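You operate a simulated robot arm through the tools that you are given. There is no shell and no other tool.

The job below is to be done with a simulated robot arm. You get a single attempt, and the scene is never put back.

TASK
Run the rise test and set the rise slider by the job card's limit.
Fine: shut the main lever and turn the heater switch off first; pass means at the limit or under; no trip.

The check looks at the end state, three seconds after you hand in, the way a careful person would. Anything else that was tipped, shoved, dropped, spilled or broken makes it a failure.

THE ROBOT
A 6-joint arm with a two-finger gripper, fixed in place. Base frame: the origin is at the foot of the arm, x ahead of it, y to its left, z up. Units: cm, rad, N and s.
Its first joint turns from -2.897 to 2.897 rad. Payload 2.45 kg.
The TCP is the grasp point between the finger pads, 2 cm short of the fingertips. In the tool frame z runs along the fingers and y along their closing line. Largest opening 14 cm; the body of the gripper starts 16.8 cm behind the TCP.
Orientation is that of the tool frame in the base frame, as a unit quaternion [x, y, z, w]. With the fingers straight down and closing along the base's y, the tool's x points along the base's -x, its y along +y and its z along -z.

THE INTERFACE
- The arm moves only by the tool play_rows. Its argument "moves" is one flat list of numbers, 7 for each row, row after row: the shift along the base's x, y, z in units of 250 mm (1.0 is 250 mm), then the turn, a rotation vector about the base's x, y, z in units of 45 degrees (1.0 is 45 degrees), then the gripper command, from -1 (shut) to 1 (fully open), values between in proportion. In form: [x, y, z, ax, ay, az, hand, x, y, z, ax, ay, az, hand, ...]. A call has 1 to 20 rows; each row is the pose to reach, as a shift and turn from the pose commanded when the call began. A call with a number of a shift or a turn outside -1 to 1 is refused whole. A row lasts 0.2 s, in which the tool goes at most 5 cm and 0.15 rad; a call with a longer step from one row to the next is refused whole, and so is a gripper value outside its range. Where a pose cannot be reached the arm comes as near as it can. A force on the tool above 60 N (or 10 N above the force at the start of the call, whichever is more), or a blocked arm, ends the call early, and 0.2 s more pass. The fingers move at their own pace (about 4.5 cm/s each) and stop on an object; they squeeze with about 44 N. The grip force told is the motor's: it shows also when the fingers shut on nothing. Time passes only in rows, and 0.2 s behind the last, so rows that repeat a pose let the fingers close. It gives the time, the measured TCP pose, the force on the tool (base axes), the opening and the grip force at its end, in the units of the frame above (readings bear some noise), with the torque about the TCP (base axes, N m) and any sound that the robot's microphone picked up.
- Cameras (640 x 400 px; columns grow to the right, rows downward): "scene" is fixed at [39.27, 64.52, 177.57]; the picture's right is [-0.49, -0.87, 0.00], its down [-0.59, 0.33, -0.73] and it looks along [0.64, -0.36, -0.68] (base axes); focal length 215 px, centre (320, 200). "wrist" rides on the gripper at [7.8, 1.1, -20.9] in the tool frame; the picture's right is [-0.14, 0.99, 0.00], its down [-0.92, -0.13, -0.37] and it looks along [-0.36, -0.05, 0.93] (tool axes); focal length 280 px, centre (320, 200). There is no depth. A picture from a camera that has moved, and an enlarged one, comes with that camera's place and axes in the base frame and with its lens. The place of the scene camera against the robot may be out by one fixed shift of up to 1.8 cm in any direction.
- camera(camera): a new picture of that camera. The clock stands still meanwhile.
- close_up(camera, box): a new picture of the part [left, top, right, bottom] of that camera's present view, enlarged. The clock stands still meanwhile.
- finish_job(): hands the job in; it is judged then, once.

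Nothing tells you positions but the pictures and the camera data. Unless the task says otherwise, let go and move clear before handing in.

The tools are called after "Emit:" by a JSON object that holds its "method" and its "body". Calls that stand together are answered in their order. play_rows: Moves the arm, as the interface text tells. Its arguments: {"type":"object","properties":{"moves":{"type":"array","items":{"type":"number"}}},"required":["moves"]} The other tools are called the same way: camera (camera) takes a picture; close_up (camera, box) takes an enlarged picture of a part of a camera's view; finish_job () hands the job in.

At the start:

```text
time_s: 0.0
ee_pos: [54.39, -15.55, 148.82]
tool_rot: [0.0, 1.0, -0.001, 0.001]
contact_force: [0.0, -0.3, 0.1]
ft_torque: [0.0, 0.0, -0.02]
opening: 14.01
grasp_force: 0.1
```

scene: 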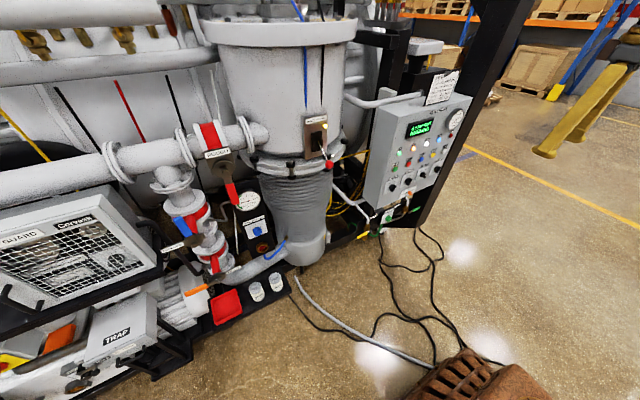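
wrist: 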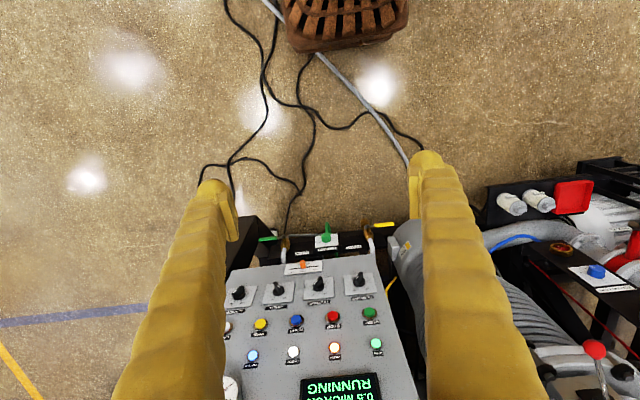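

I see a vacuum pumping station with a control panel, a main valve lever, gauges, and labels. I'll look closely at the details before moving.

Emit:
{"method": "close_up", "body": {"camera": "scene", "box": [360, 60, 480, 240]}}

Emit:
{"method": "close_up", "body": {"camera": "scene", "box": [180, 100, 340, 300]}}

Emit:
{"method": "close_up", "body": {"camera": "wrist", "box": [200, 200, 420, 400]}}

Emit:
{"method": "close_up", "body": {"camera": "scene", "box": [410, 60, 480, 130]}}

```text
2.22 times, centred on (420, 150) of scene
camera zoom: at [39.27, 64.52, 177.57], right [-0.49, -0.87, 0.0], down [-0.59, 0.33, -0.73], along [0.64, -0.36, -0.68], focal length 479 px, centre (98, 311)
```

zoom: 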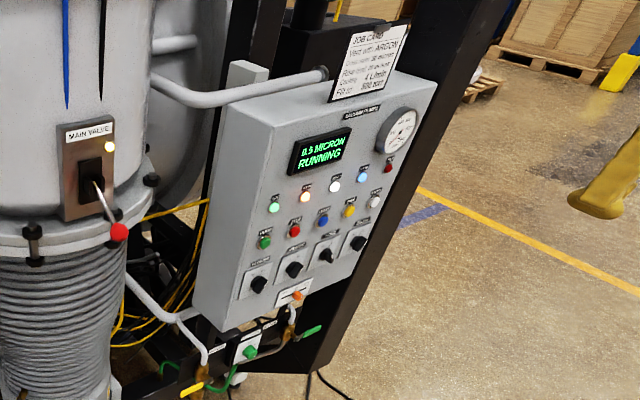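

```text
2.00 times, centred on (260, 200) of scene
camera zoom: at [39.27, 64.52, 177.57], right [-0.49, -0.87, 0.0], down [-0.59, 0.33, -0.73], along [0.64, -0.36, -0.68], focal length 431 px, centre (440, 200)
```

zoom: 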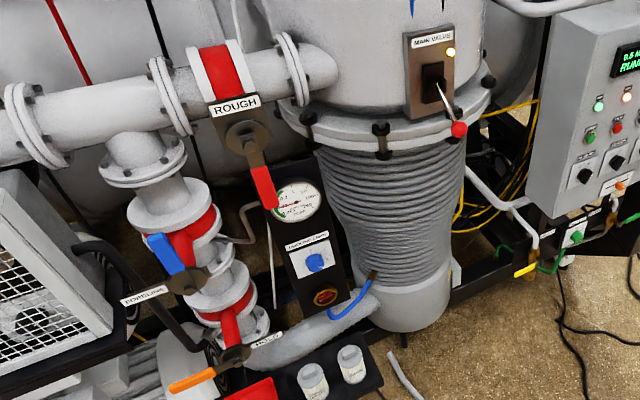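

```text
2.00 times, centred on (310, 300) of wrist
camera zoom: at [46.5, -14.42, 169.75], right [0.14, 0.99, 0.0], down [0.92, -0.13, 0.37], along [0.37, -0.05, -0.93], focal length 561 px, centre (340, 0)
```

zoom: 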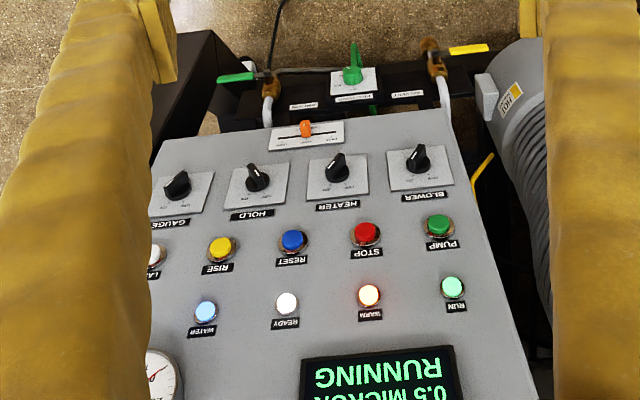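

```text
5.71 times, centred on (445, 95) of scene
camera zoom: at [39.27, 64.52, 177.57], right [-0.49, -0.87, 0.0], down [-0.59, 0.33, -0.73], along [0.64, -0.36, -0.68], focal length 1231 px, centre (-394, 800)
```

zoom: 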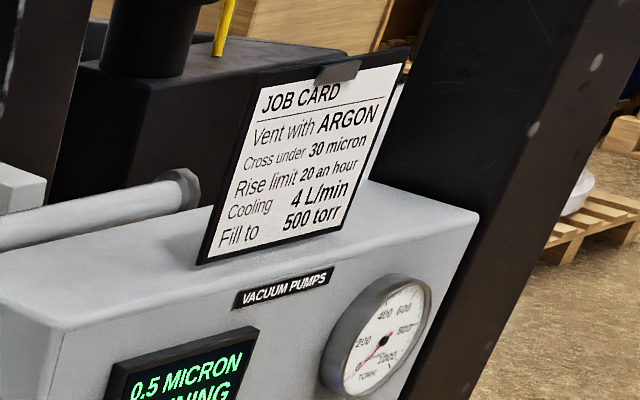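

The card says the rise limit is 20 an hour. The panel has a HEATER knob, a yellow RISE button and an orange slider, and the MAIN VALVE lever is on the chamber. I'll zoom in on each.

Emit:
{"method": "close_up", "body": {"camera": "wrist", "box": [260, 210, 340, 290]}}

Emit:
{"method": "close_up", "body": {"camera": "wrist", "box": [290, 260, 400, 330]}}

Emit:
{"method": "close_up", "body": {"camera": "scene", "box": [295, 105, 345, 175]}}

Emit:
{"method": "close_up", "body": {"camera": "scene", "box": [365, 160, 445, 240]}}

Emit:
{"method": "close_up", "body": {"camera": "scene", "box": [380, 110, 460, 190]}}

```text
5.00 times, centred on (300, 250) of wrist
camera zoom: at [46.5, -14.42, 169.75], right [0.14, 0.99, 0.0], down [0.92, -0.13, 0.37], along [0.37, -0.05, -0.93], focal length 1402 px, centre (420, -50)
```

zoom: 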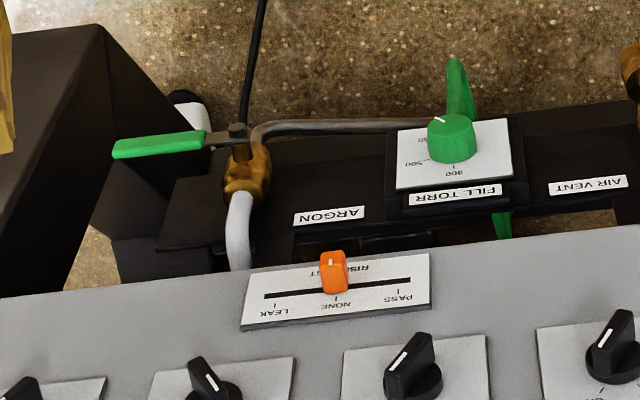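

```text
5.71 times, centred on (345, 295) of wrist
camera zoom: at [46.5, -14.42, 169.75], right [0.14, 0.99, 0.0], down [0.92, -0.13, 0.37], along [0.37, -0.05, -0.93], focal length 1602 px, centre (177, -343)
```

zoom: 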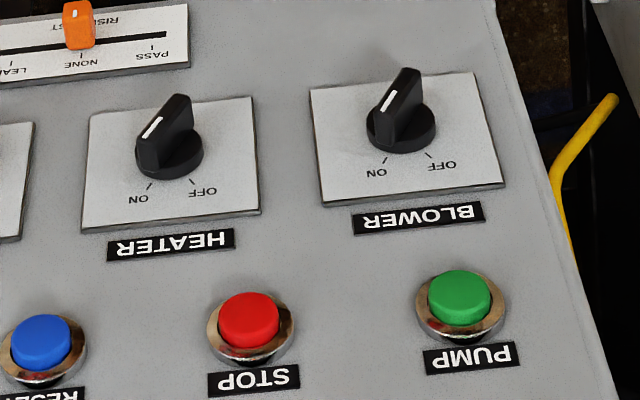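

```text
5.71 times, centred on (320, 140) of scene
camera zoom: at [39.27, 64.52, 177.57], right [-0.49, -0.87, 0.0], down [-0.59, 0.33, -0.73], along [0.64, -0.36, -0.68], focal length 1231 px, centre (320, 543)
```

zoom: 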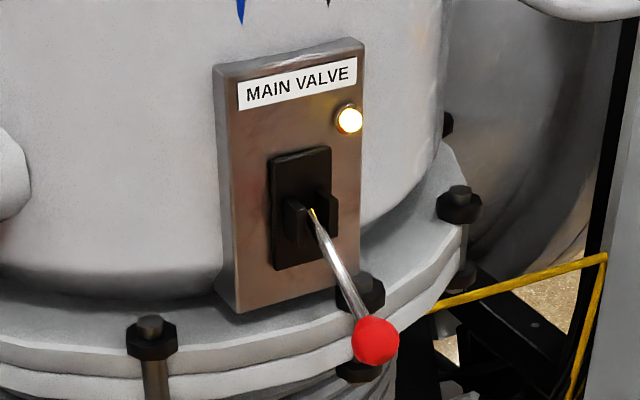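

```text
5.00 times, centred on (405, 200) of scene
camera zoom: at [39.27, 64.52, 177.57], right [-0.49, -0.87, 0.0], down [-0.59, 0.33, -0.73], along [0.64, -0.36, -0.68], focal length 1077 px, centre (-105, 200)
```

zoom: 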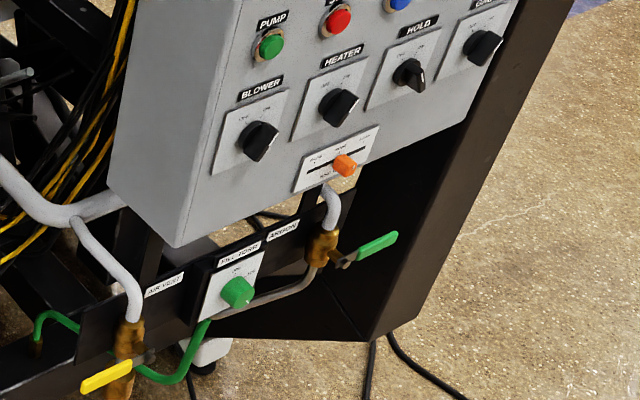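

```text
5.00 times, centred on (420, 150) of scene
camera zoom: at [39.27, 64.52, 177.57], right [-0.49, -0.87, 0.0], down [-0.59, 0.33, -0.73], along [0.64, -0.36, -0.68], focal length 1077 px, centre (-180, 450)
```

zoom: 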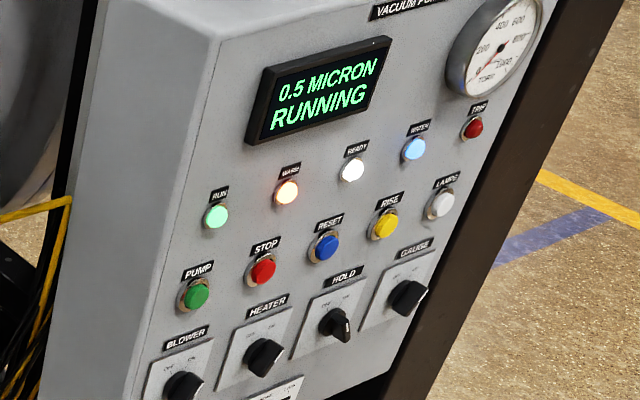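

The panel is vertical, facing the robot at about x≈97: HEATER knob ≈(95.6,-21.6,107), RISE button ≈(97,-36,118), slider ≈(95.5,-26.4,97). The lever ball is at ≈(96.4,28.3,133). I'll start by tilting the tool toward horizontal (pointing +x) to look closer.

Emit:
{"method": "play_rows", "body": {"moves": [0, 0, 0, 0, -0.125, 0, 1, 0, 0, 0, 0, -0.25, 0, 1, 0, 0, 0, 0, -0.375, 0, 1, 0, 0, 0, 0, -0.5, 0, 1, 0, 0, 0, 0, -0.625, 0, 1, 0, 0, 0, 0, -0.75, 0, 1, 0, 0, 0, 0, -0.875, 0, 1, 0, 0, 0, 0, -1, 0, 1, 0, 0, 0, 0, -1, 0, 1]}}

Emit:
{"method": "camera", "body": {"camera": "wrist"}}

Emit:
{"method": "camera", "body": {"camera": "scene"}}

```text
time_s: 1.5
ee_pos: [61.89, -19.19, 139.67]
tool_rot: [0.01, 0.972, 0.03, 0.233]
contact_force: [-0.4, -0.2, 0.5]
ft_torque: [-0.01, 0.01, 0.0]
opening: 14.01
grasp_force: 0.1
stopped in row 7: the arm was blocked; the commanded pose is now the measured one
```

```text
taken
camera wrist: at [45.44, -18.96, 154.95], right [0.13, 0.98, 0.12], down [0.65, -0.18, 0.73], along [0.75, -0.01, -0.67], focal length 280 px, centre (320, 200)
```

wrist: 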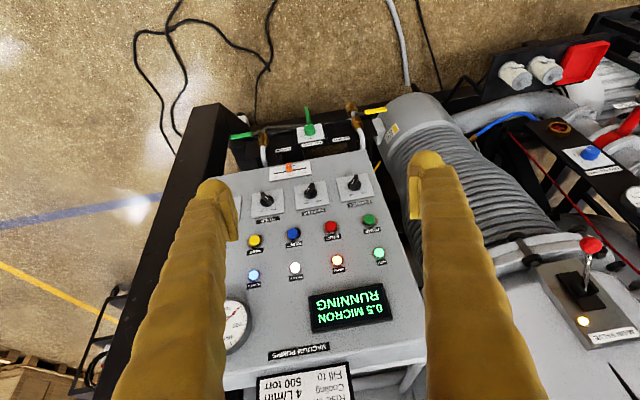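

```text
taken
```

scene: 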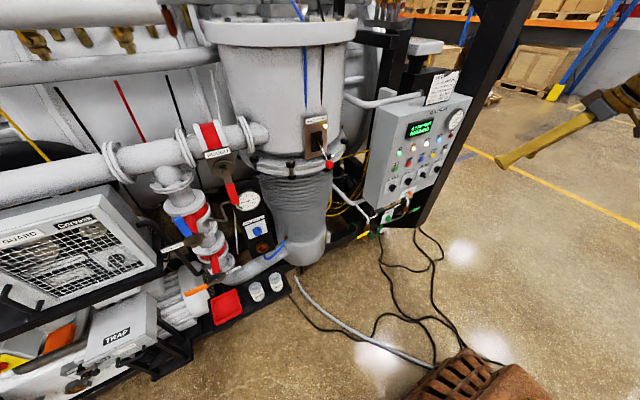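

The arm was blocked partway, probably a folded-arm limit close to the base. I'll move forward and down while continuing the tilt.

Emit:
{"method": "play_rows", "body": {"moves": [0.08, 0.02, -0.05, 0, 0, 0, 1, 0.16, 0.05, -0.1, -0.005, -0.1, -0.002, 1, 0.24, 0.08, -0.15, -0.01, -0.2, -0.005, 1, 0.32, 0.12, -0.2, -0.016, -0.3, -0.008, 1, 0.4, 0.16, -0.25, -0.022, -0.4, -0.011, 1, 0.44, 0.2, -0.3, -0.027, -0.5, -0.014, 1, 0.48, 0.24, -0.36, -0.032, -0.6, -0.016, 1, 0.48, 0.28, -0.4, -0.038, -0.7, -0.019, 1, 0.48, 0.28, -0.4, -0.038, -0.7, -0.019, 1]}}

Emit:
{"method": "camera", "body": {"camera": "wrist"}}

```text
time_s: 3.5
ee_pos: [73.47, -12.01, 130.21]
tool_rot: [0.005, 0.872, 0.015, 0.489]
contact_force: [2.6, -0.4, -2.9]
ft_torque: [0.12, -0.25, 0.11]
opening: 14.01
grasp_force: 0.1
```

```text
taken
camera wrist: at [51.5, -11.06, 134.47], right [0.07, 0.99, 0.15], down [0.16, -0.16, 0.97], along [0.98, -0.04, -0.17], focal length 280 px, centre (320, 200)
```

wrist: 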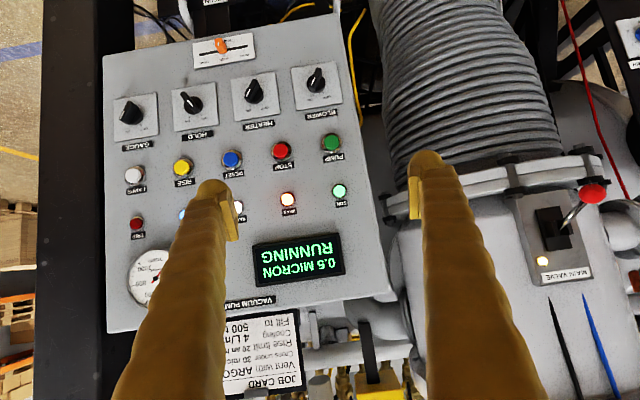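

The wrist camera now looks forward at the panel (image upside down). I'll zoom on the lever, the slider and the knobs.

Emit:
{"method": "close_up", "body": {"camera": "wrist", "box": [500, 150, 640, 300]}}

Emit:
{"method": "close_up", "body": {"camera": "wrist", "box": [100, 30, 360, 200]}}

Emit:
{"method": "close_up", "body": {"camera": "wrist", "box": [180, 20, 270, 80]}}

Emit:
{"method": "close_up", "body": {"camera": "wrist", "box": [220, 60, 290, 130]}}

```text
2.67 times, centred on (570, 225) of wrist
camera zoom: at [51.5, -11.06, 134.47], right [0.07, 0.99, 0.15], down [0.16, -0.16, 0.97], along [0.98, -0.04, -0.17], focal length 748 px, centre (-347, 133)
```

zoom: 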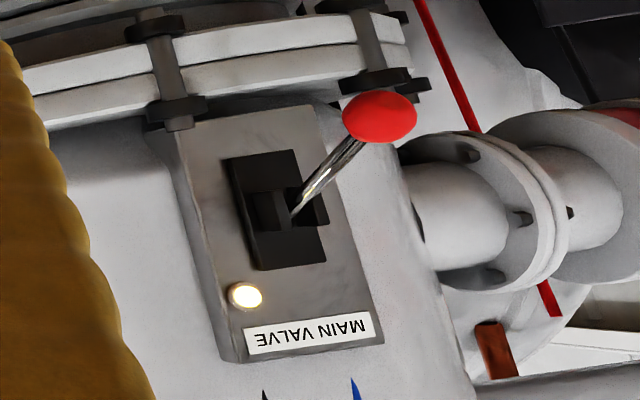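

```text
2.35 times, centred on (230, 115) of wrist
camera zoom: at [51.5, -11.06, 134.47], right [0.07, 0.99, 0.15], down [0.16, -0.16, 0.97], along [0.98, -0.04, -0.17], focal length 660 px, centre (532, 400)
```

zoom: 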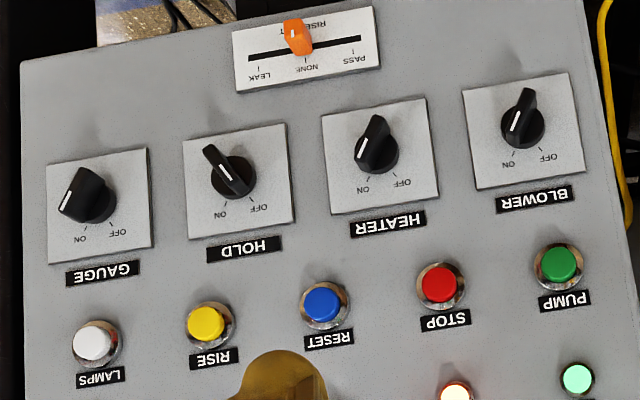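

```text
6.67 times, centred on (225, 50) of wrist
camera zoom: at [51.5, -11.06, 134.47], right [0.07, 0.99, 0.15], down [0.16, -0.16, 0.97], along [0.98, -0.04, -0.17], focal length 1869 px, centre (953, 1200)
```

zoom: 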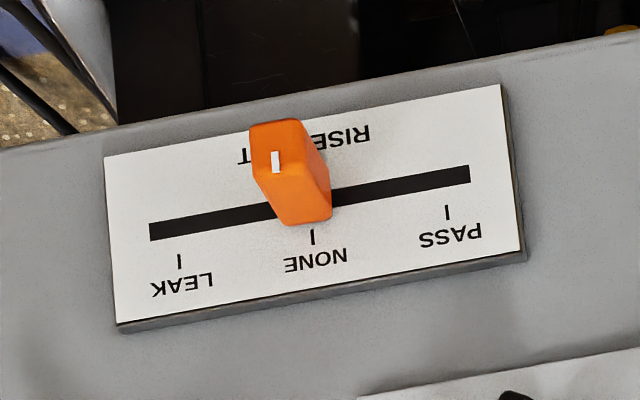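

```text
5.71 times, centred on (255, 95) of wrist
camera zoom: at [51.5, -11.06, 134.47], right [0.07, 0.99, 0.15], down [0.16, -0.16, 0.97], along [0.98, -0.04, -0.17], focal length 1602 px, centre (691, 800)
```

zoom: 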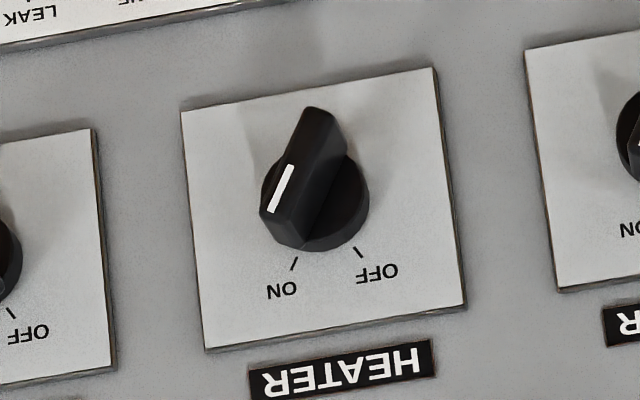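

The lever tilts down and out with its lamp lit, so at 0.5 micron I take this as open and "shut" as the up position. The heater blade points to ON. Next I'll finish levelling the tool and move toward the lever.

Emit:
{"method": "play_rows", "body": {"moves": [0, 0.1, 0.01, -0.004, -0.07, -0.002, 1, 0, 0.2, 0.02, -0.008, -0.14, -0.004, 1, 0, 0.3, 0.03, -0.012, -0.21, -0.006, 1, 0, 0.4, 0.04, -0.016, -0.28, -0.008, 1, 0, 0.5, 0.05, -0.02, -0.35, -0.01, 1, 0, 0.6, 0.06, -0.024, -0.42, -0.012, 1, 0, 0.7, 0.07, -0.028, -0.49, -0.014, 1, 0, 0.8, 0.08, -0.032, -0.56, -0.016, 1, 0, 0.9, 0.09, -0.036, -0.63, -0.018, 1, 0, 1.0, 0.1, -0.038, -0.7, -0.019, 1, 0, 1.0, 0.1, -0.038, -0.7, -0.019, 1]}}

Emit:
{"method": "camera", "body": {"camera": "wrist"}}

Emit:
{"method": "camera", "body": {"camera": "scene"}}

```text
time_s: 5.9
ee_pos: [73.62, 1.98, 132.96]
tool_rot: [-0.076, 0.706, 0.013, 0.704]
contact_force: [-0.1, -0.2, 0.1]
ft_torque: [0.0, -0.01, 0.03]
opening: 13.98
grasp_force: 0.1
out of reach, approached as far as the arm can: row 5, 6, 7, 8, 9, 10, 11
```

```text
taken
camera wrist: at [52.74, -0.25, 125.13], right [-0.12, 0.99, 0.05], down [-0.35, -0.09, 0.93], along [0.93, 0.1, 0.36], focal length 280 px, centre (320, 200)
```

wrist: 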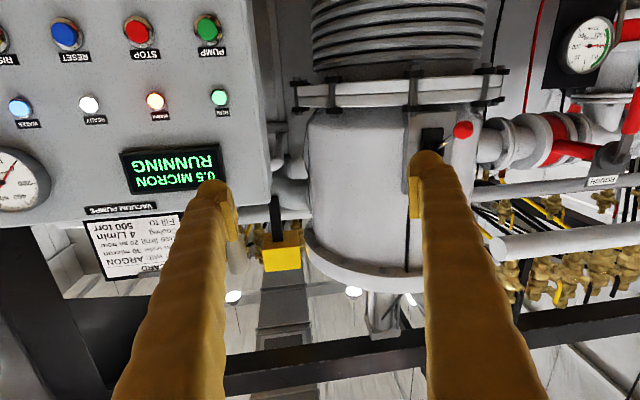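

```text
taken
```

scene: 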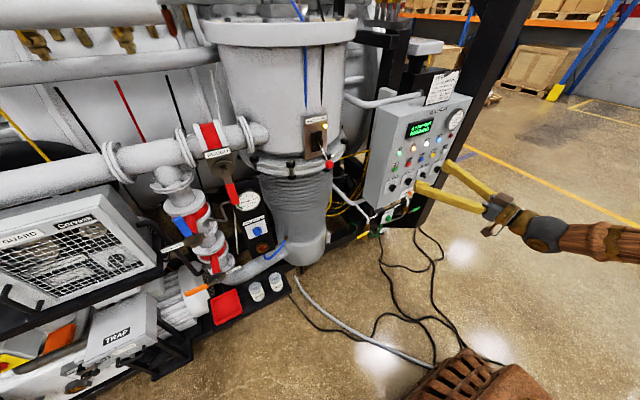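

The arm ran out of reach at this x with the tool level, as it is probably too folded. I'll extend in +x and see how the pose follows.

Emit:
{"method": "play_rows", "body": {"moves": [0.06, 0, 0, 0, 0, 0, 1, 0.12, 0, 0, 0, 0, 0, 1, 0.18, 0, 0, 0, 0, 0, 1, 0.24, 0, 0, 0, 0, 0, 1, 0.3, 0, 0, 0, 0, 0, 1, 0.3, 0, 0, 0, 0, 0, 1]}}

Emit:
{"method": "camera", "body": {"camera": "scene"}}

```text
time_s: 7.3
ee_pos: [81.0, 1.89, 133.14]
tool_rot: [-0.076, 0.706, 0.014, 0.704]
contact_force: [-0.1, 0.1, -0.5]
ft_torque: [0.0, 0.01, 0.01]
opening: 14.0
grasp_force: 0.0
```

```text
taken
```

scene: 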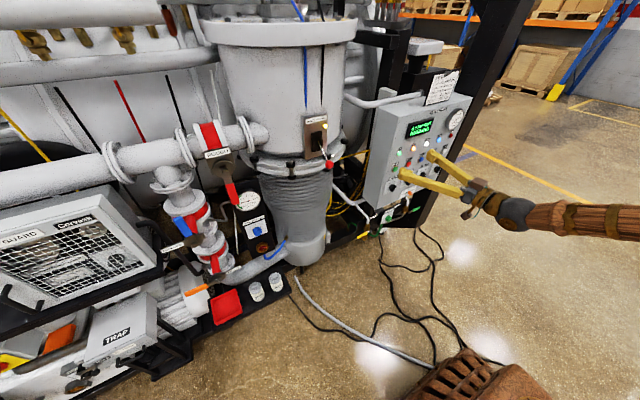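

The commanded pose follows the measured one, and the x move worked. Now I'll correct the small roll and yaw error and move left.

Emit:
{"method": "play_rows", "body": {"moves": [0.02, 0.05, 0, 0.03, 0, -0.04, 1, 0.04, 0.1, 0, 0.06, 0, -0.08, 1, 0.04, 0.15, 0, 0.09, 0, -0.12, 1, 0.04, 0.2, 0, 0.113, -0.004, -0.16, 1, 0.04, 0.25, 0, 0.113, -0.004, -0.16, 1, 0.04, 0.3, 0, 0.113, -0.004, -0.16, 1, 0.04, 0.3, 0, 0.113, -0.004, -0.16, 1]}}

```text
time_s: 8.9
ee_pos: [81.04, 1.92, 133.13]
tool_rot: [-0.077, 0.706, 0.014, 0.704]
contact_force: [-0.4, -0.4, -0.4]
ft_torque: [-0.02, 0.0, -0.02]
opening: 13.98
grasp_force: 0.1
out of reach, approached as far as the arm can: row 1, 2, 3, 4, 5, 6, 7
```

No movement at all, so a joint limit seems to block this direction. I'll probe with pure small moves to learn which directions are free.

Emit:
{"method": "play_rows", "body": {"moves": [0, 0.06, 0, 0, 0, 0, 1, 0, 0.12, 0, 0, 0, 0, 1, 0, 0.12, 0, 0, 0, 0, 1]}}

```text
time_s: 9.7
ee_pos: [81.13, 3.44, 133.46]
tool_rot: [-0.083, 0.707, 0.019, 0.702]
contact_force: [-0.1, -0.2, -0.6]
ft_torque: [0.01, 0.02, 0.02]
opening: 14.0
grasp_force: 0.0
out of reach, approached as far as the arm can: row 1, 2, 3
```

I suspect a wrist singularity or joint limit. I'll look at the arm itself in the scene picture to understand its configuration.

Emit:
{"method": "close_up", "body": {"camera": "scene", "box": [440, 140, 640, 265]}}

```text
3.20 times, centred on (540, 202) of scene
camera zoom: at [39.27, 64.52, 177.57], right [-0.49, -0.87, 0.0], down [-0.59, 0.33, -0.73], along [0.64, -0.36, -0.68], focal length 689 px, centre (-384, 192)
```

zoom: 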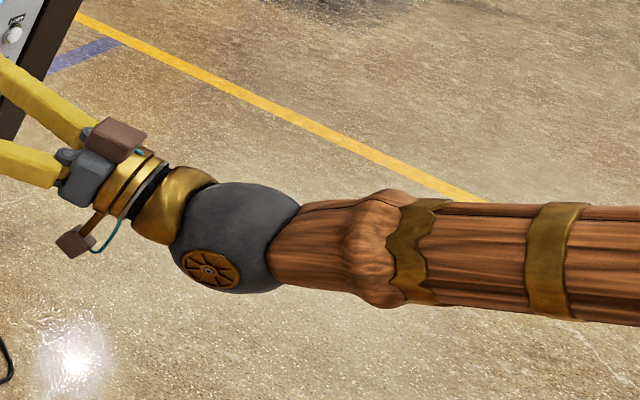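

The arm has a spherical wrist, and I believe the forearm roll flipped to its limit when the tool passed the wrist singularity off-plane. I'll back up slowly: pitch down again to unwind, then align the tool with the arm plane (y=0, yaw 0) before pitching up.

Emit:
{"method": "play_rows", "body": {"moves": [-0.03, -0.05, 0, 0, 0.03, 0, 1, -0.06, -0.1, 0, 0, 0.08, 0, 1, -0.09, -0.15, 0, 0, 0.13, 0, 1, -0.12, -0.2, 0, 0, 0.18, 0, 1, -0.15, -0.25, 0, 0, 0.23, 0, 1, -0.18, -0.3, 0, 0, 0.28, 0, 1, -0.2, -0.35, 0, 0, 0.33, 0, 1, -0.22, -0.4, 0, 0, 0.38, 0, 1, -0.24, -0.45, 0, 0, 0.43, 0, 1, -0.26, -0.45, 0, 0, 0.48, 0, 1, -0.28, -0.45, 0, 0, 0.53, 0, 1, -0.3, -0.45, 0, 0, 0.58, 0, 1, -0.3, -0.45, 0, 0, 0.63, 0, 1, -0.3, -0.45, 0, 0, 0.68, 0, 1, -0.3, -0.45, 0, 0, 0.73, 0, 1, -0.3, -0.45, 0, 0, 0.78, 0, 1, -0.3, -0.45, 0, 0, 0.84, 0, 1, -0.3, -0.45, 0, 0, 0.9, 0, 1, -0.3, -0.45, 0, 0, 0.96, 0, 1, -0.3, -0.45, 0, 0, 1.0, 0, 1]}}

Emit:
{"method": "close_up", "body": {"camera": "scene", "box": [440, 120, 640, 265]}}

```text
time_s: 13.9
ee_pos: [73.57, -7.83, 133.58]
tool_rot: [-0.065, 0.922, 0.042, 0.38]
contact_force: [0.6, -0.2, 0.3]
ft_torque: [0.01, -0.03, 0.0]
opening: 14.01
grasp_force: 0.1
```

```text
2.76 times, centred on (540, 192) of scene
camera zoom: at [39.27, 64.52, 177.57], right [-0.49, -0.87, 0.0], down [-0.59, 0.33, -0.73], along [0.64, -0.36, -0.68], focal length 594 px, centre (-287, 221)
```

zoom: 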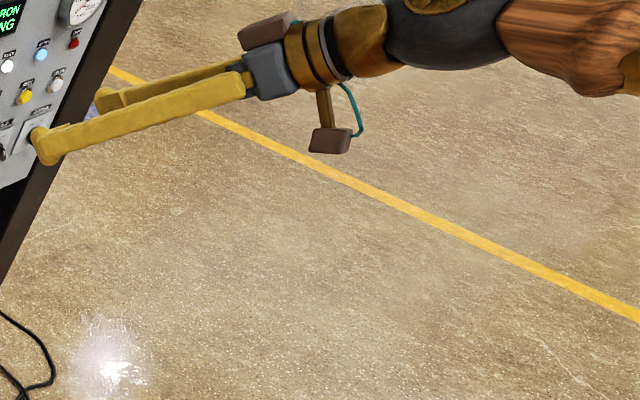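

The wrist cap now faces up, so the forearm roll is unwinding as I expected. I'll keep pitching down.

Emit:
{"method": "play_rows", "body": {"moves": [0, 0, 0, 0, 0.06, 0, 1, 0, 0, 0, 0, 0.12, 0, 1, 0, 0, 0, 0, 0.18, 0, 1, 0, 0, 0, 0, 0.24, 0, 1, 0, 0, 0, 0, 0.3, 0, 1, 0, 0, 0, 0, 0.36, 0, 1, 0, 0, 0, 0, 0.42, 0, 1, 0, 0, 0, 0, 0.48, 0, 1, 0, 0, 0, 0, 0.54, 0, 1, 0, 0, 0, 0, 0.6, 0, 1, 0, 0, 0, 0, 0.66, 0, 1, 0, 0, 0, 0, 0.72, 0, 1, 0, 0, 0, 0, 0.72, 0, 1]}}

Emit:
{"method": "camera", "body": {"camera": "scene"}}

```text
time_s: 16.7
ee_pos: [73.62, -7.71, 133.7]
tool_rot: [-0.051, 0.991, 0.06, 0.108]
contact_force: [0.1, 0.6, 0.1]
ft_torque: [-0.01, 0.0, -0.01]
opening: 13.98
grasp_force: 0.0
```

```text
taken
```

scene: 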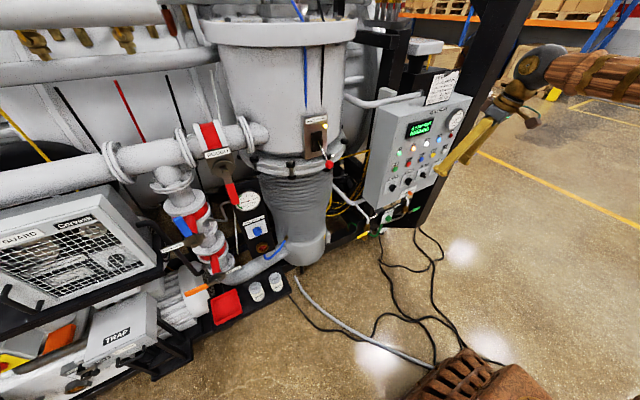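

Wrist unwound. Now I'll align exactly with the arm plane (y=0, yaw 0) before pitching up.

Emit:
{"method": "play_rows", "body": {"moves": [0, 0.05, 0, -0.023, 0, -0.024, 1, 0, 0.1, 0, -0.046, 0, -0.048, 1, 0, 0.15, 0, -0.069, 0, -0.073, 1, 0, 0.2, 0, -0.092, 0, -0.097, 1, 0, 0.25, 0, -0.115, 0, -0.122, 1, 0, 0.308, 0, -0.138, 0, -0.146, 1, 0, 0.308, 0, -0.138, 0, -0.146, 1, 0, 0.308, 0, -0.138, 0, -0.146, 1]}}

```text
time_s: 18.5
ee_pos: [73.65, 0.11, 133.46]
tool_rot: [0.0, 0.994, -0.001, 0.109]
contact_force: [-0.9, -0.2, 0.1]
ft_torque: [-0.01, 0.01, 0.0]
opening: 13.99
grasp_force: 0.1
```

Emit:
{"method": "play_rows", "body": {"moves": [0.01, -0.003, 0, 0, -0.07, 0, 1, 0.02, -0.004, 0, 0, -0.14, 0, 1, 0.03, -0.004, 0, 0, -0.21, 0, 1, 0.04, -0.004, 0, 0, -0.28, 0, 1, 0.05, -0.004, 0, 0, -0.35, 0, 1, 0.06, -0.004, 0, 0, -0.42, 0, 1, 0.07, -0.004, 0, 0, -0.49, 0, 1, 0.08, -0.004, 0, 0, -0.56, 0, 1, 0.09, -0.004, 0, 0, -0.63, 0, 1, 0.1, -0.004, 0, 0, -0.7, 0, 1, 0.11, -0.004, 0, 0, -0.77, 0, 1, 0.12, -0.004, 0, 0, -0.84, 0, 1, 0.13, -0.004, 0, 0, -0.91, 0, 1, 0.14, -0.004, 0, 0, -1.0, 0, 1, 0.14, -0.004, 0, 0, -1.0, 0, 1]}}

Emit:
{"method": "close_up", "body": {"camera": "scene", "box": [440, 120, 640, 265]}}

```text
time_s: 21.7
ee_pos: [76.99, -0.0, 133.45]
tool_rot: [0.001, 0.877, -0.001, 0.481]
contact_force: [0.5, -0.6, 0.2]
ft_torque: [0.01, 0.03, 0.0]
opening: 13.99
grasp_force: 0.1
```

```text
2.76 times, centred on (540, 192) of scene
camera zoom: at [39.27, 64.52, 177.57], right [-0.49, -0.87, 0.0], down [-0.59, 0.33, -0.73], along [0.64, -0.36, -0.68], focal length 594 px, centre (-287, 221)
```

zoom: 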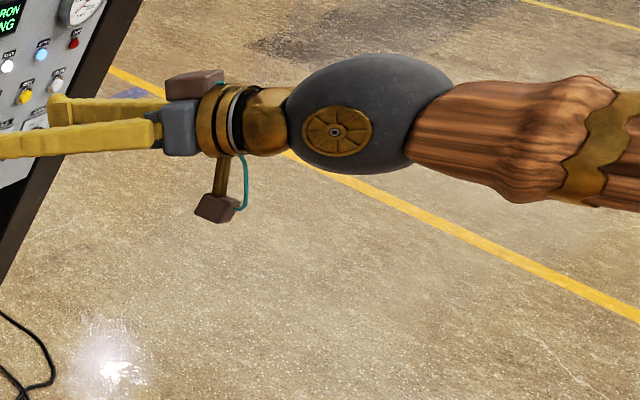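

In-plane pass works well. I'll finish pitching to level.

Emit:
{"method": "play_rows", "body": {"moves": [0.01, 0, 0, 0, -0.07, 0, 1, 0.02, 0, 0, 0, -0.14, 0, 1, 0.03, 0, 0, 0, -0.21, 0, 1, 0.04, 0, 0, 0, -0.28, 0, 1, 0.05, 0, 0, 0, -0.35, 0, 1, 0.06, 0, 0, 0, -0.42, 0, 1, 0.07, 0, 0, 0, -0.49, 0, 1, 0.08, 0, 0, 0, -0.56, 0, 1, 0.09, 0, 0, 0, -0.63, 0, 1, 0.1, 0, 0, 0, -0.7, 0, 1, 0.1, 0, 0, 0, -0.7226, 0, 1, 0.1, 0, 0, 0, -0.7226, 0, 1]}}

Emit:
{"method": "camera", "body": {"camera": "wrist"}}

```text
time_s: 24.3
ee_pos: [79.47, -0.15, 133.59]
tool_rot: [0.0, 0.708, 0.0, 0.707]
contact_force: [0.4, 0.1, 1.4]
ft_torque: [0.02, 0.03, -0.01]
opening: 14.01
grasp_force: 0.2
```

```text
taken
camera wrist: at [58.54, 1.02, 125.81], right [0.0, 0.99, 0.14], down [-0.37, -0.13, 0.92], along [0.93, -0.05, 0.36], focal length 280 px, centre (320, 200)
```

wrist: 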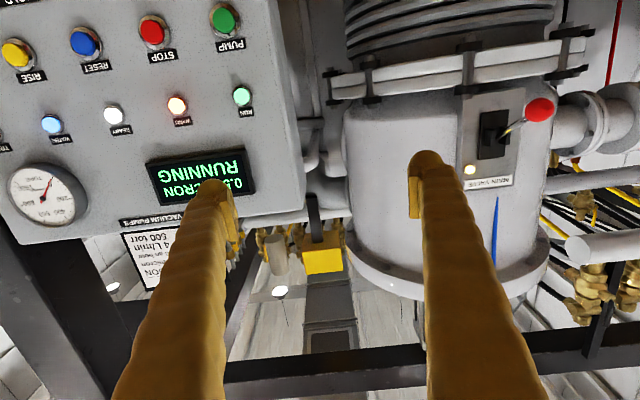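

Level at last. Now I'll move left toward the lever and look again.

Emit:
{"method": "play_rows", "body": {"moves": [0.01, 0.08, 0, 0, 0, 0, 1, 0.02, 0.18, 0, 0, 0, 0, 1, 0.03, 0.28, 0, 0, 0, 0, 1, 0.04, 0.38, 0, 0, 0, 0, 1, 0.05, 0.48, 0, 0, 0, 0, 1, 0.06, 0.58, 0, 0, 0, 0, 1, 0.07, 0.68, 0, 0, 0, 0, 1, 0.08, 0.78, 0, 0, 0, 0, 1, 0.09, 0.88, 0, 0, 0, 0, 1, 0.09, 0.96, 0, 0, 0, 0, 1, 0.09, 0.96, 0, 0, 0, 0, 1]}}

Emit:
{"method": "camera", "body": {"camera": "wrist"}}

Emit:
{"method": "camera", "body": {"camera": "scene"}}

```text
time_s: 26.7
ee_pos: [81.79, 23.78, 133.72]
tool_rot: [0.001, 0.708, -0.001, 0.706]
contact_force: [-0.6, -0.2, 0.9]
ft_torque: [0.01, 0.01, 0.03]
opening: 14.0
grasp_force: 0.1
```

```text
taken
camera wrist: at [60.84, 25.0, 126.0], right [0.0, 0.99, 0.14], down [-0.37, -0.13, 0.92], along [0.93, -0.05, 0.36], focal length 280 px, centre (320, 200)
```

wrist: 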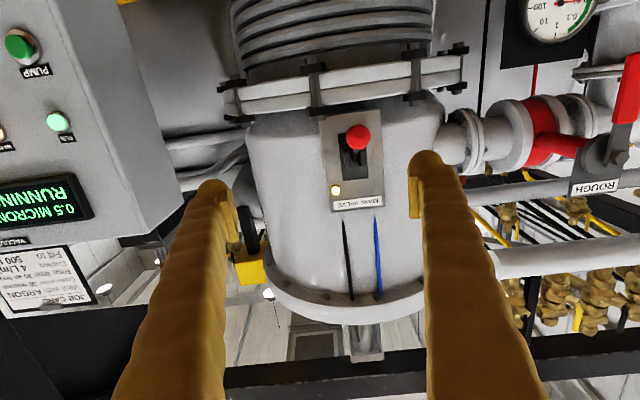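

```text
taken
```

scene: 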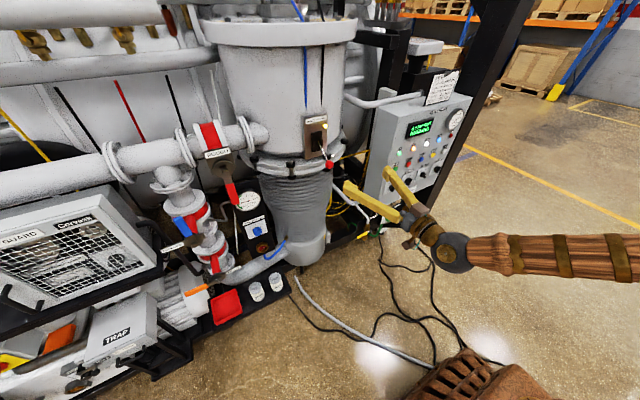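

By triangulating two wrist views, the lever ball is at ≈(96.7, 28.9, 132.1) and its pivot at ≈(104.4, 28.5, 137.6). I'll close the fingers, go below the ball, then lift it.

Emit:
{"method": "play_rows", "body": {"moves": [0, 0.05, -0.06, 0, 0, 0, -1, 0, 0.1, -0.12, 0, 0, 0, -1, 0, 0.15, -0.18, 0, 0, 0, -1, 0, 0.204, -0.24, 0, 0, 0, -1, 0, 0.204, -0.264, 0, 0, 0, -1, 0, 0.204, -0.264, 0, 0, 0, -1, 0, 0.204, -0.264, 0, 0, 0, -1, 0, 0.204, -0.264, 0, 0, 0, -1, 0, 0.204, -0.264, 0, 0, 0, -1]}}

Emit:
{"method": "camera", "body": {"camera": "wrist"}}

```text
time_s: 28.7
ee_pos: [81.71, 29.06, 126.94]
tool_rot: [0.0, 0.707, 0.0, 0.707]
contact_force: [-0.9, 0.1, 0.0]
ft_torque: [0.0, 0.0, 0.04]
opening: 0.01
grasp_force: 29.5
```

```text
taken
camera wrist: at [60.73, 30.13, 119.17], right [0.0, 0.99, 0.14], down [-0.37, -0.13, 0.92], along [0.93, -0.05, 0.36], focal length 280 px, centre (320, 200)
```

wrist: 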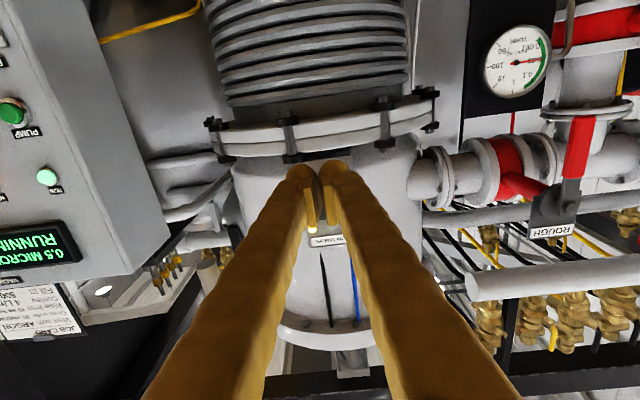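

Fingers are closed and below the ball line. I'll advance to x≈95.5 under the ball.

Emit:
{"method": "play_rows", "body": {"moves": [0.1, 0, 0, 0, 0, 0, -1, 0.2, 0, 0, 0, 0, 0, -1, 0.3, 0, 0, 0, 0, 0, -1, 0.4, 0, 0, 0, 0, 0, -1, 0.48, 0, 0, 0, 0, 0, -1, 0.55, 0, 0, 0, 0, 0, -1, 0.55, 0, 0, 0, 0, 0, -1]}}

Emit:
{"method": "close_up", "body": {"camera": "scene", "box": [270, 100, 430, 240]}}

Emit:
{"method": "camera", "body": {"camera": "wrist"}}

```text
time_s: 30.3
ee_pos: [95.47, 29.05, 127.11]
tool_rot: [0.0, 0.708, -0.001, 0.706]
contact_force: [0.3, -0.2, -0.1]
ft_torque: [0.03, -0.04, -0.01]
opening: 0.0
grasp_force: 29.0
```

```text
2.86 times, centred on (350, 170) of scene
camera zoom: at [39.27, 64.52, 177.57], right [-0.49, -0.87, 0.0], down [-0.59, 0.33, -0.73], along [0.64, -0.36, -0.68], focal length 616 px, centre (234, 286)
```

zoom: 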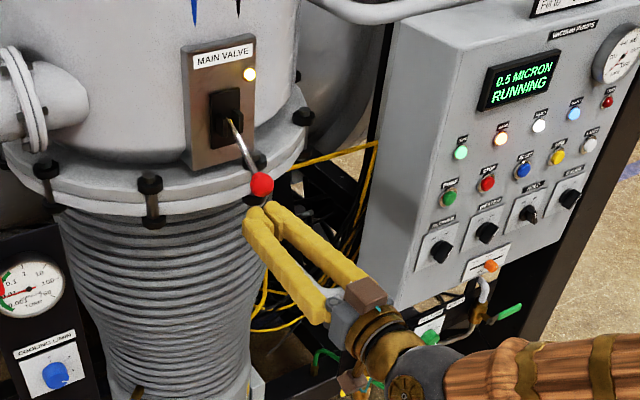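

```text
taken
camera wrist: at [74.46, 30.19, 119.37], right [0.0, 0.99, 0.14], down [-0.37, -0.13, 0.92], along [0.93, -0.05, 0.36], focal length 280 px, centre (320, 200)
```

wrist: 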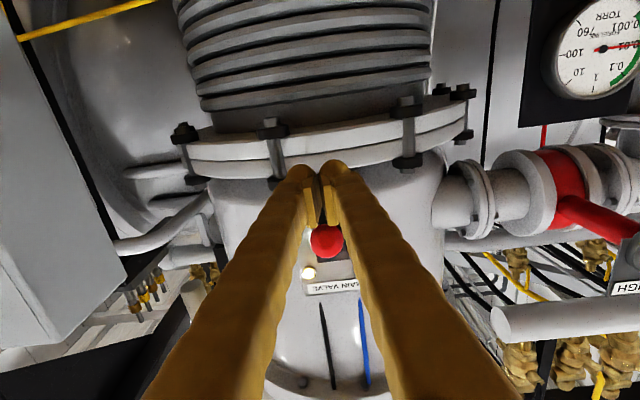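

The fingers are right beneath the ball, centred. I'll lift slowly.

Emit:
{"method": "play_rows", "body": {"moves": [0, 0, 0.04, 0, 0, 0, -1, 0, 0, 0.08, 0, 0, 0, -1, 0, 0, 0.12, 0, 0, 0, -1, 0, 0, 0.16, 0, 0, 0, -1, 0, 0, 0.2, 0, 0, 0, -1, 0, 0, 0.24, 0, 0, 0, -1]}}

Emit:
{"method": "close_up", "body": {"camera": "scene", "box": [270, 100, 430, 240]}}

```text
time_s: 31.7
ee_pos: [95.47, 29.15, 133.06]
tool_rot: [0.001, 0.707, -0.001, 0.707]
contact_force: [-0.4, -0.2, -0.4]
ft_torque: [-0.01, 0.02, -0.01]
opening: 0.0
grasp_force: 29.3
```

```text
2.86 times, centred on (350, 170) of scene
camera zoom: at [39.27, 64.52, 177.57], right [-0.49, -0.87, 0.0], down [-0.59, 0.33, -0.73], along [0.64, -0.36, -0.68], focal length 616 px, centre (234, 286)
```

zoom: 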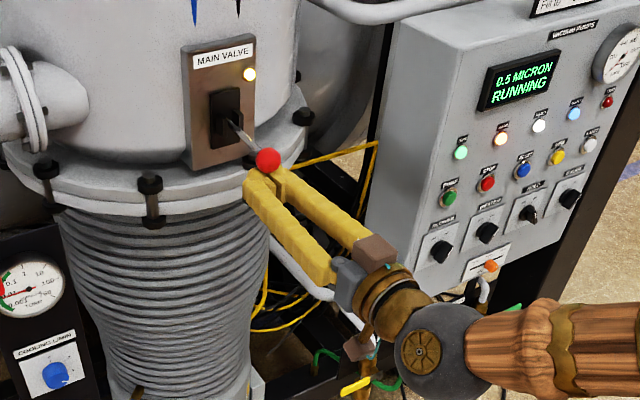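

The lever follows smoothly with little force. I'll continue lifting.

Emit:
{"method": "play_rows", "body": {"moves": [0, 0, 0.04, 0, 0, 0, -1, 0, 0, 0.08, 0, 0, 0, -1, 0, 0, 0.12, 0, 0, 0, -1, 0, 0, 0.16, 0, 0, 0, -1, 0, 0, 0.2, 0, 0, 0, -1]}}

Emit:
{"method": "close_up", "body": {"camera": "scene", "box": [270, 100, 430, 240]}}

Emit:
{"method": "camera", "body": {"camera": "wrist"}}

```text
time_s: 32.9
ee_pos: [95.68, 28.98, 138.14]
tool_rot: [0.001, 0.707, -0.001, 0.707]
contact_force: [-0.2, 0.1, 0.0]
ft_torque: [0.02, 0.04, -0.01]
opening: 0.01
grasp_force: 29.5
```

```text
2.86 times, centred on (350, 170) of scene
camera zoom: at [39.27, 64.52, 177.57], right [-0.49, -0.87, 0.0], down [-0.59, 0.33, -0.73], along [0.64, -0.36, -0.68], focal length 616 px, centre (234, 286)
```

zoom: 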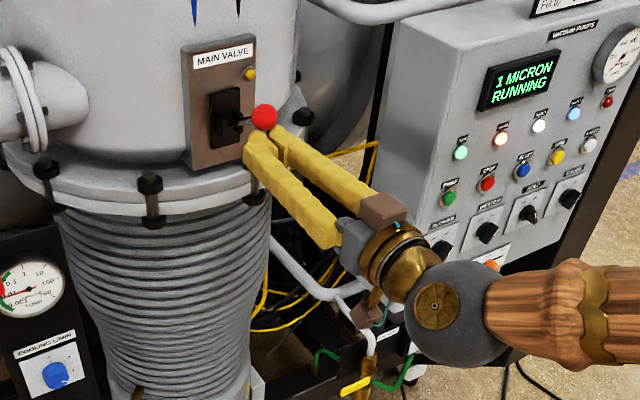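

```text
taken
camera wrist: at [74.57, 30.1, 130.39], right [0.0, 0.99, 0.14], down [-0.37, -0.13, 0.92], along [0.93, -0.05, 0.36], focal length 280 px, centre (320, 200)
```

wrist: 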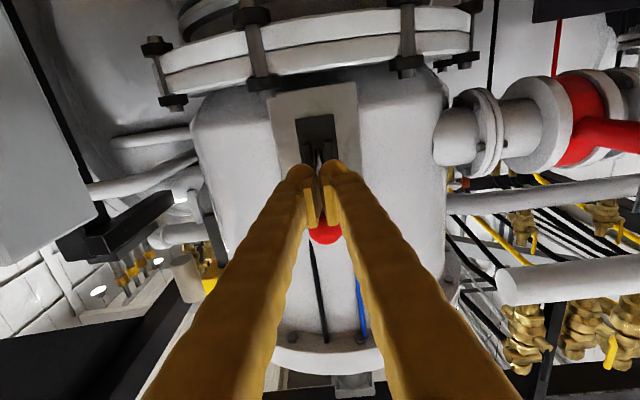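

The MAIN VALVE lamp went out and the reading rose to 1 micron, so up is shut. I'll push gently on to the end of its travel.

Emit:
{"method": "play_rows", "body": {"moves": [0, 0, 0.02, 0, 0, 0, -1, 0, 0, 0.04, 0, 0, 0, -1, 0, 0, 0.06, 0, 0, 0, -1, 0, 0, 0.08, 0, 0, 0, -1]}}

Emit:
{"method": "close_up", "body": {"camera": "scene", "box": [270, 100, 430, 240]}}

```text
time_s: 33.6
ee_pos: [95.63, 29.01, 138.46]
tool_rot: [-0.002, 0.712, 0.0, 0.702]
contact_force: [-1.4, -0.7, -3.8]
ft_torque: [0.05, 0.06, 0.01]
opening: 0.59
grasp_force: 29.6
stopped in row 3: the force on the tool passed its limit at 68 N (the readings are from after the stop); the commanded pose is now the measured one
```

```text
2.86 times, centred on (350, 170) of scene
camera zoom: at [39.27, 64.52, 177.57], right [-0.49, -0.87, 0.0], down [-0.59, 0.33, -0.73], along [0.64, -0.36, -0.68], focal length 616 px, centre (234, 286)
```

zoom: 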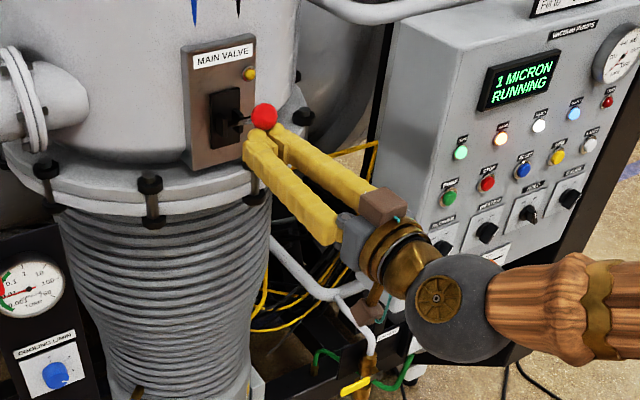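

End stop reached, so the lever is fully up. I'll drop clear slightly and back off, then check that it stays.

Emit:
{"method": "play_rows", "body": {"moves": [0, 0, -0.04, 0, 0, 0, -1, 0, 0, -0.1, 0, 0, 0, -1, 0, 0, -0.16, 0, 0, 0, -1, -0.1, 0, -0.2, 0, 0, 0, -1, -0.2, 0, -0.2, 0, 0, 0, -1, -0.3, 0, -0.2, 0, 0, 0, -1, -0.4, 0, -0.2, 0, 0, 0, -1, -0.5, 0, -0.2, 0, 0, 0, -1, -0.56, 0, -0.2, 0, 0, 0, -1]}}

Emit:
{"method": "camera", "body": {"camera": "wrist"}}

Emit:
{"method": "close_up", "body": {"camera": "scene", "box": [270, 100, 430, 240]}}

```text
time_s: 35.6
ee_pos: [81.61, 28.89, 133.63]
tool_rot: [-0.001, 0.711, -0.001, 0.703]
contact_force: [0.7, 0.5, 0.6]
ft_torque: [-0.01, 0.03, -0.01]
opening: 0.0
grasp_force: 28.8
```

```text
taken
camera wrist: at [60.47, 29.94, 126.04], right [0.0, 0.99, 0.14], down [-0.36, -0.13, 0.93], along [0.93, -0.05, 0.35], focal length 280 px, centre (320, 200)
```

wrist: 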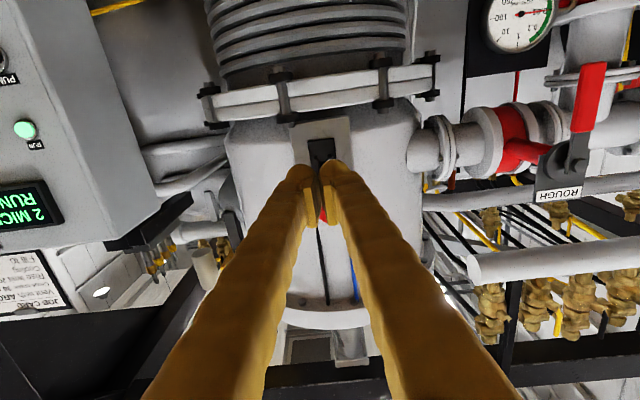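

```text
2.86 times, centred on (350, 170) of scene
camera zoom: at [39.27, 64.52, 177.57], right [-0.49, -0.87, 0.0], down [-0.59, 0.33, -0.73], along [0.64, -0.36, -0.68], focal length 616 px, centre (234, 286)
```

zoom: 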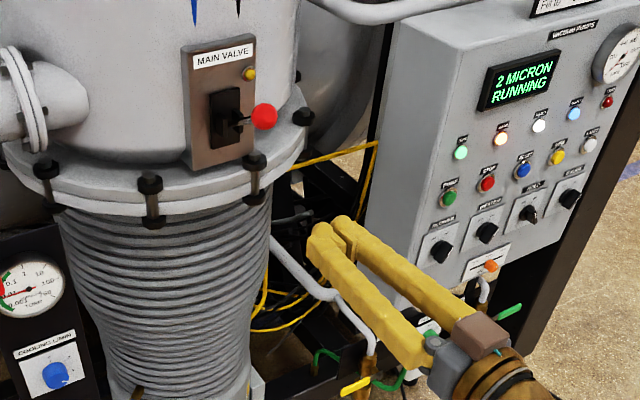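

The lever stays up with its lamp off, and the pressure climbs slowly. Next comes the HEATER knob, so I'll travel to the front of the panel with the gripper opening partially.

Emit:
{"method": "play_rows", "body": {"moves": [0, -0.1, -0.05, 0, -0.005, 0, -0.3, 0, -0.2, -0.1, 0, -0.01, 0, -0.3, 0, -0.3, -0.15, 0, -0.0144, 0, -0.3, 0, -0.4, -0.2, 0, -0.0144, 0, -0.3, 0, -0.5, -0.25, 0, -0.0144, 0, -0.3, 0, -0.6, -0.3, 0, -0.0144, 0, -0.3, 0, -0.7, -0.35, 0, -0.0144, 0, -0.3, 0, -0.8, -0.4, 0, -0.0144, 0, -0.3, 0, -0.9, -0.45, 0, -0.0144, 0, -0.3, 0, -1.0, -0.5, 0, -0.0144, 0, -0.3]}}

Emit:
{"method": "play_rows", "body": {"moves": [0, -0.1, -0.05, 0, 0, 0, -0.3, 0, -0.2, -0.1, 0, 0, 0, -0.3, 0, -0.3, -0.15, 0, 0, 0, -0.3, 0, -0.4, -0.2, 0, 0, 0, -0.3, 0, -0.5, -0.25, 0, 0, 0, -0.3, 0, -0.6, -0.3, 0, 0, 0, -0.3, 0, -0.7, -0.35, 0, 0, 0, -0.3, 0, -0.8, -0.4, 0, 0, 0, -0.3, 0, -0.9, -0.45, 0, 0, 0, -0.3, 0, -1.0, -0.45, 0, 0, 0, -0.3, 0, -1.0, -0.45, 0, 0, 0, -0.3]}}

Emit:
{"method": "camera", "body": {"camera": "wrist"}}

```text
time_s: 37.8
ee_pos: [81.72, 4.0, 120.87]
tool_rot: [-0.001, 0.707, 0.0, 0.707]
contact_force: [-0.2, 0.2, -0.2]
ft_torque: [0.01, 0.02, -0.02]
opening: 4.91
grasp_force: 0.1
```

```text
time_s: 40.2
ee_pos: [81.87, -20.75, 109.79]
tool_rot: [0.0, 0.707, -0.002, 0.707]
contact_force: [0.3, 0.3, 0.1]
ft_torque: [0.01, 0.04, 0.0]
opening: 4.91
grasp_force: 0.1
```

```text
taken
camera wrist: at [60.92, -19.76, 102.04], right [0.0, 0.99, 0.14], down [-0.37, -0.13, 0.92], along [0.93, -0.05, 0.36], focal length 280 px, centre (320, 200)
```

wrist: 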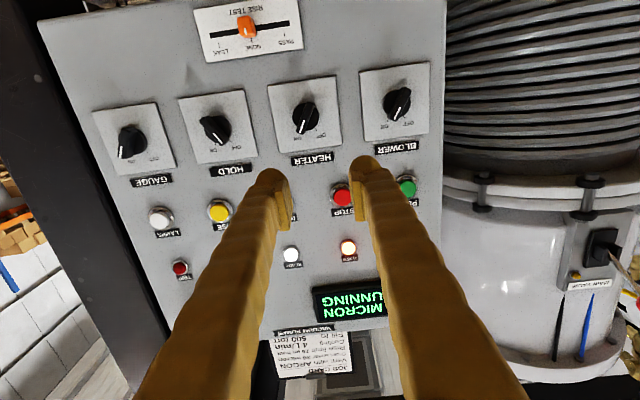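

Emit:
{"method": "close_up", "body": {"camera": "wrist", "box": [260, 70, 350, 150]}}

Emit:
{"method": "close_up", "body": {"camera": "wrist", "box": [90, 0, 450, 220]}}

Emit:
{"method": "close_up", "body": {"camera": "scene", "box": [380, 110, 480, 200]}}

```text
5.00 times, centred on (305, 110) of wrist
camera zoom: at [60.92, -19.76, 102.04], right [0.0, 0.99, 0.14], down [-0.37, -0.13, 0.92], along [0.93, -0.05, 0.36], focal length 1402 px, centre (395, 650)
```

zoom: 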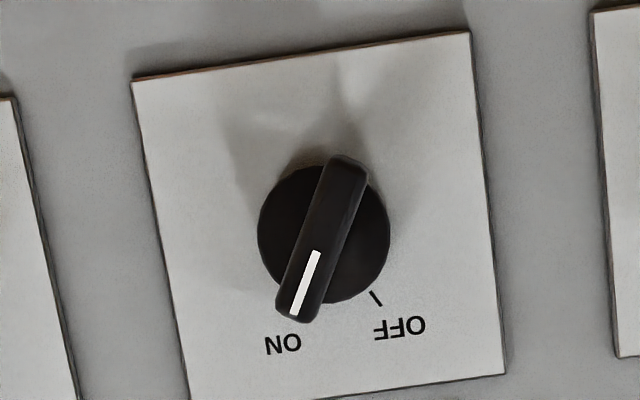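

```text
1.78 times, centred on (270, 110) of wrist
camera zoom: at [60.92, -19.76, 102.04], right [0.0, 0.99, 0.14], down [-0.37, -0.13, 0.92], along [0.93, -0.05, 0.36], focal length 498 px, centre (409, 360)
```

zoom: 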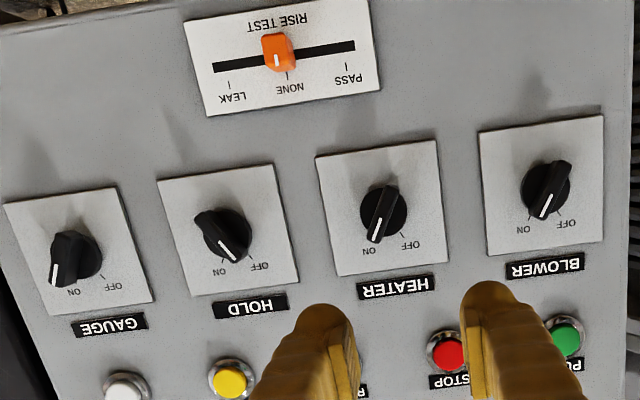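

```text
4.44 times, centred on (430, 155) of scene
camera zoom: at [39.27, 64.52, 177.57], right [-0.49, -0.87, 0.0], down [-0.59, 0.33, -0.73], along [0.64, -0.36, -0.68], focal length 958 px, centre (-169, 400)
```

zoom: 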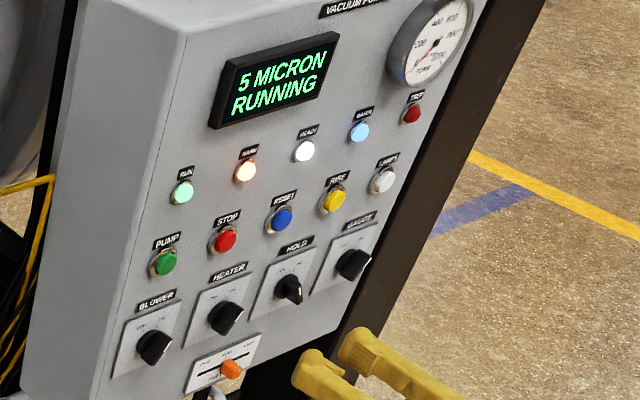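

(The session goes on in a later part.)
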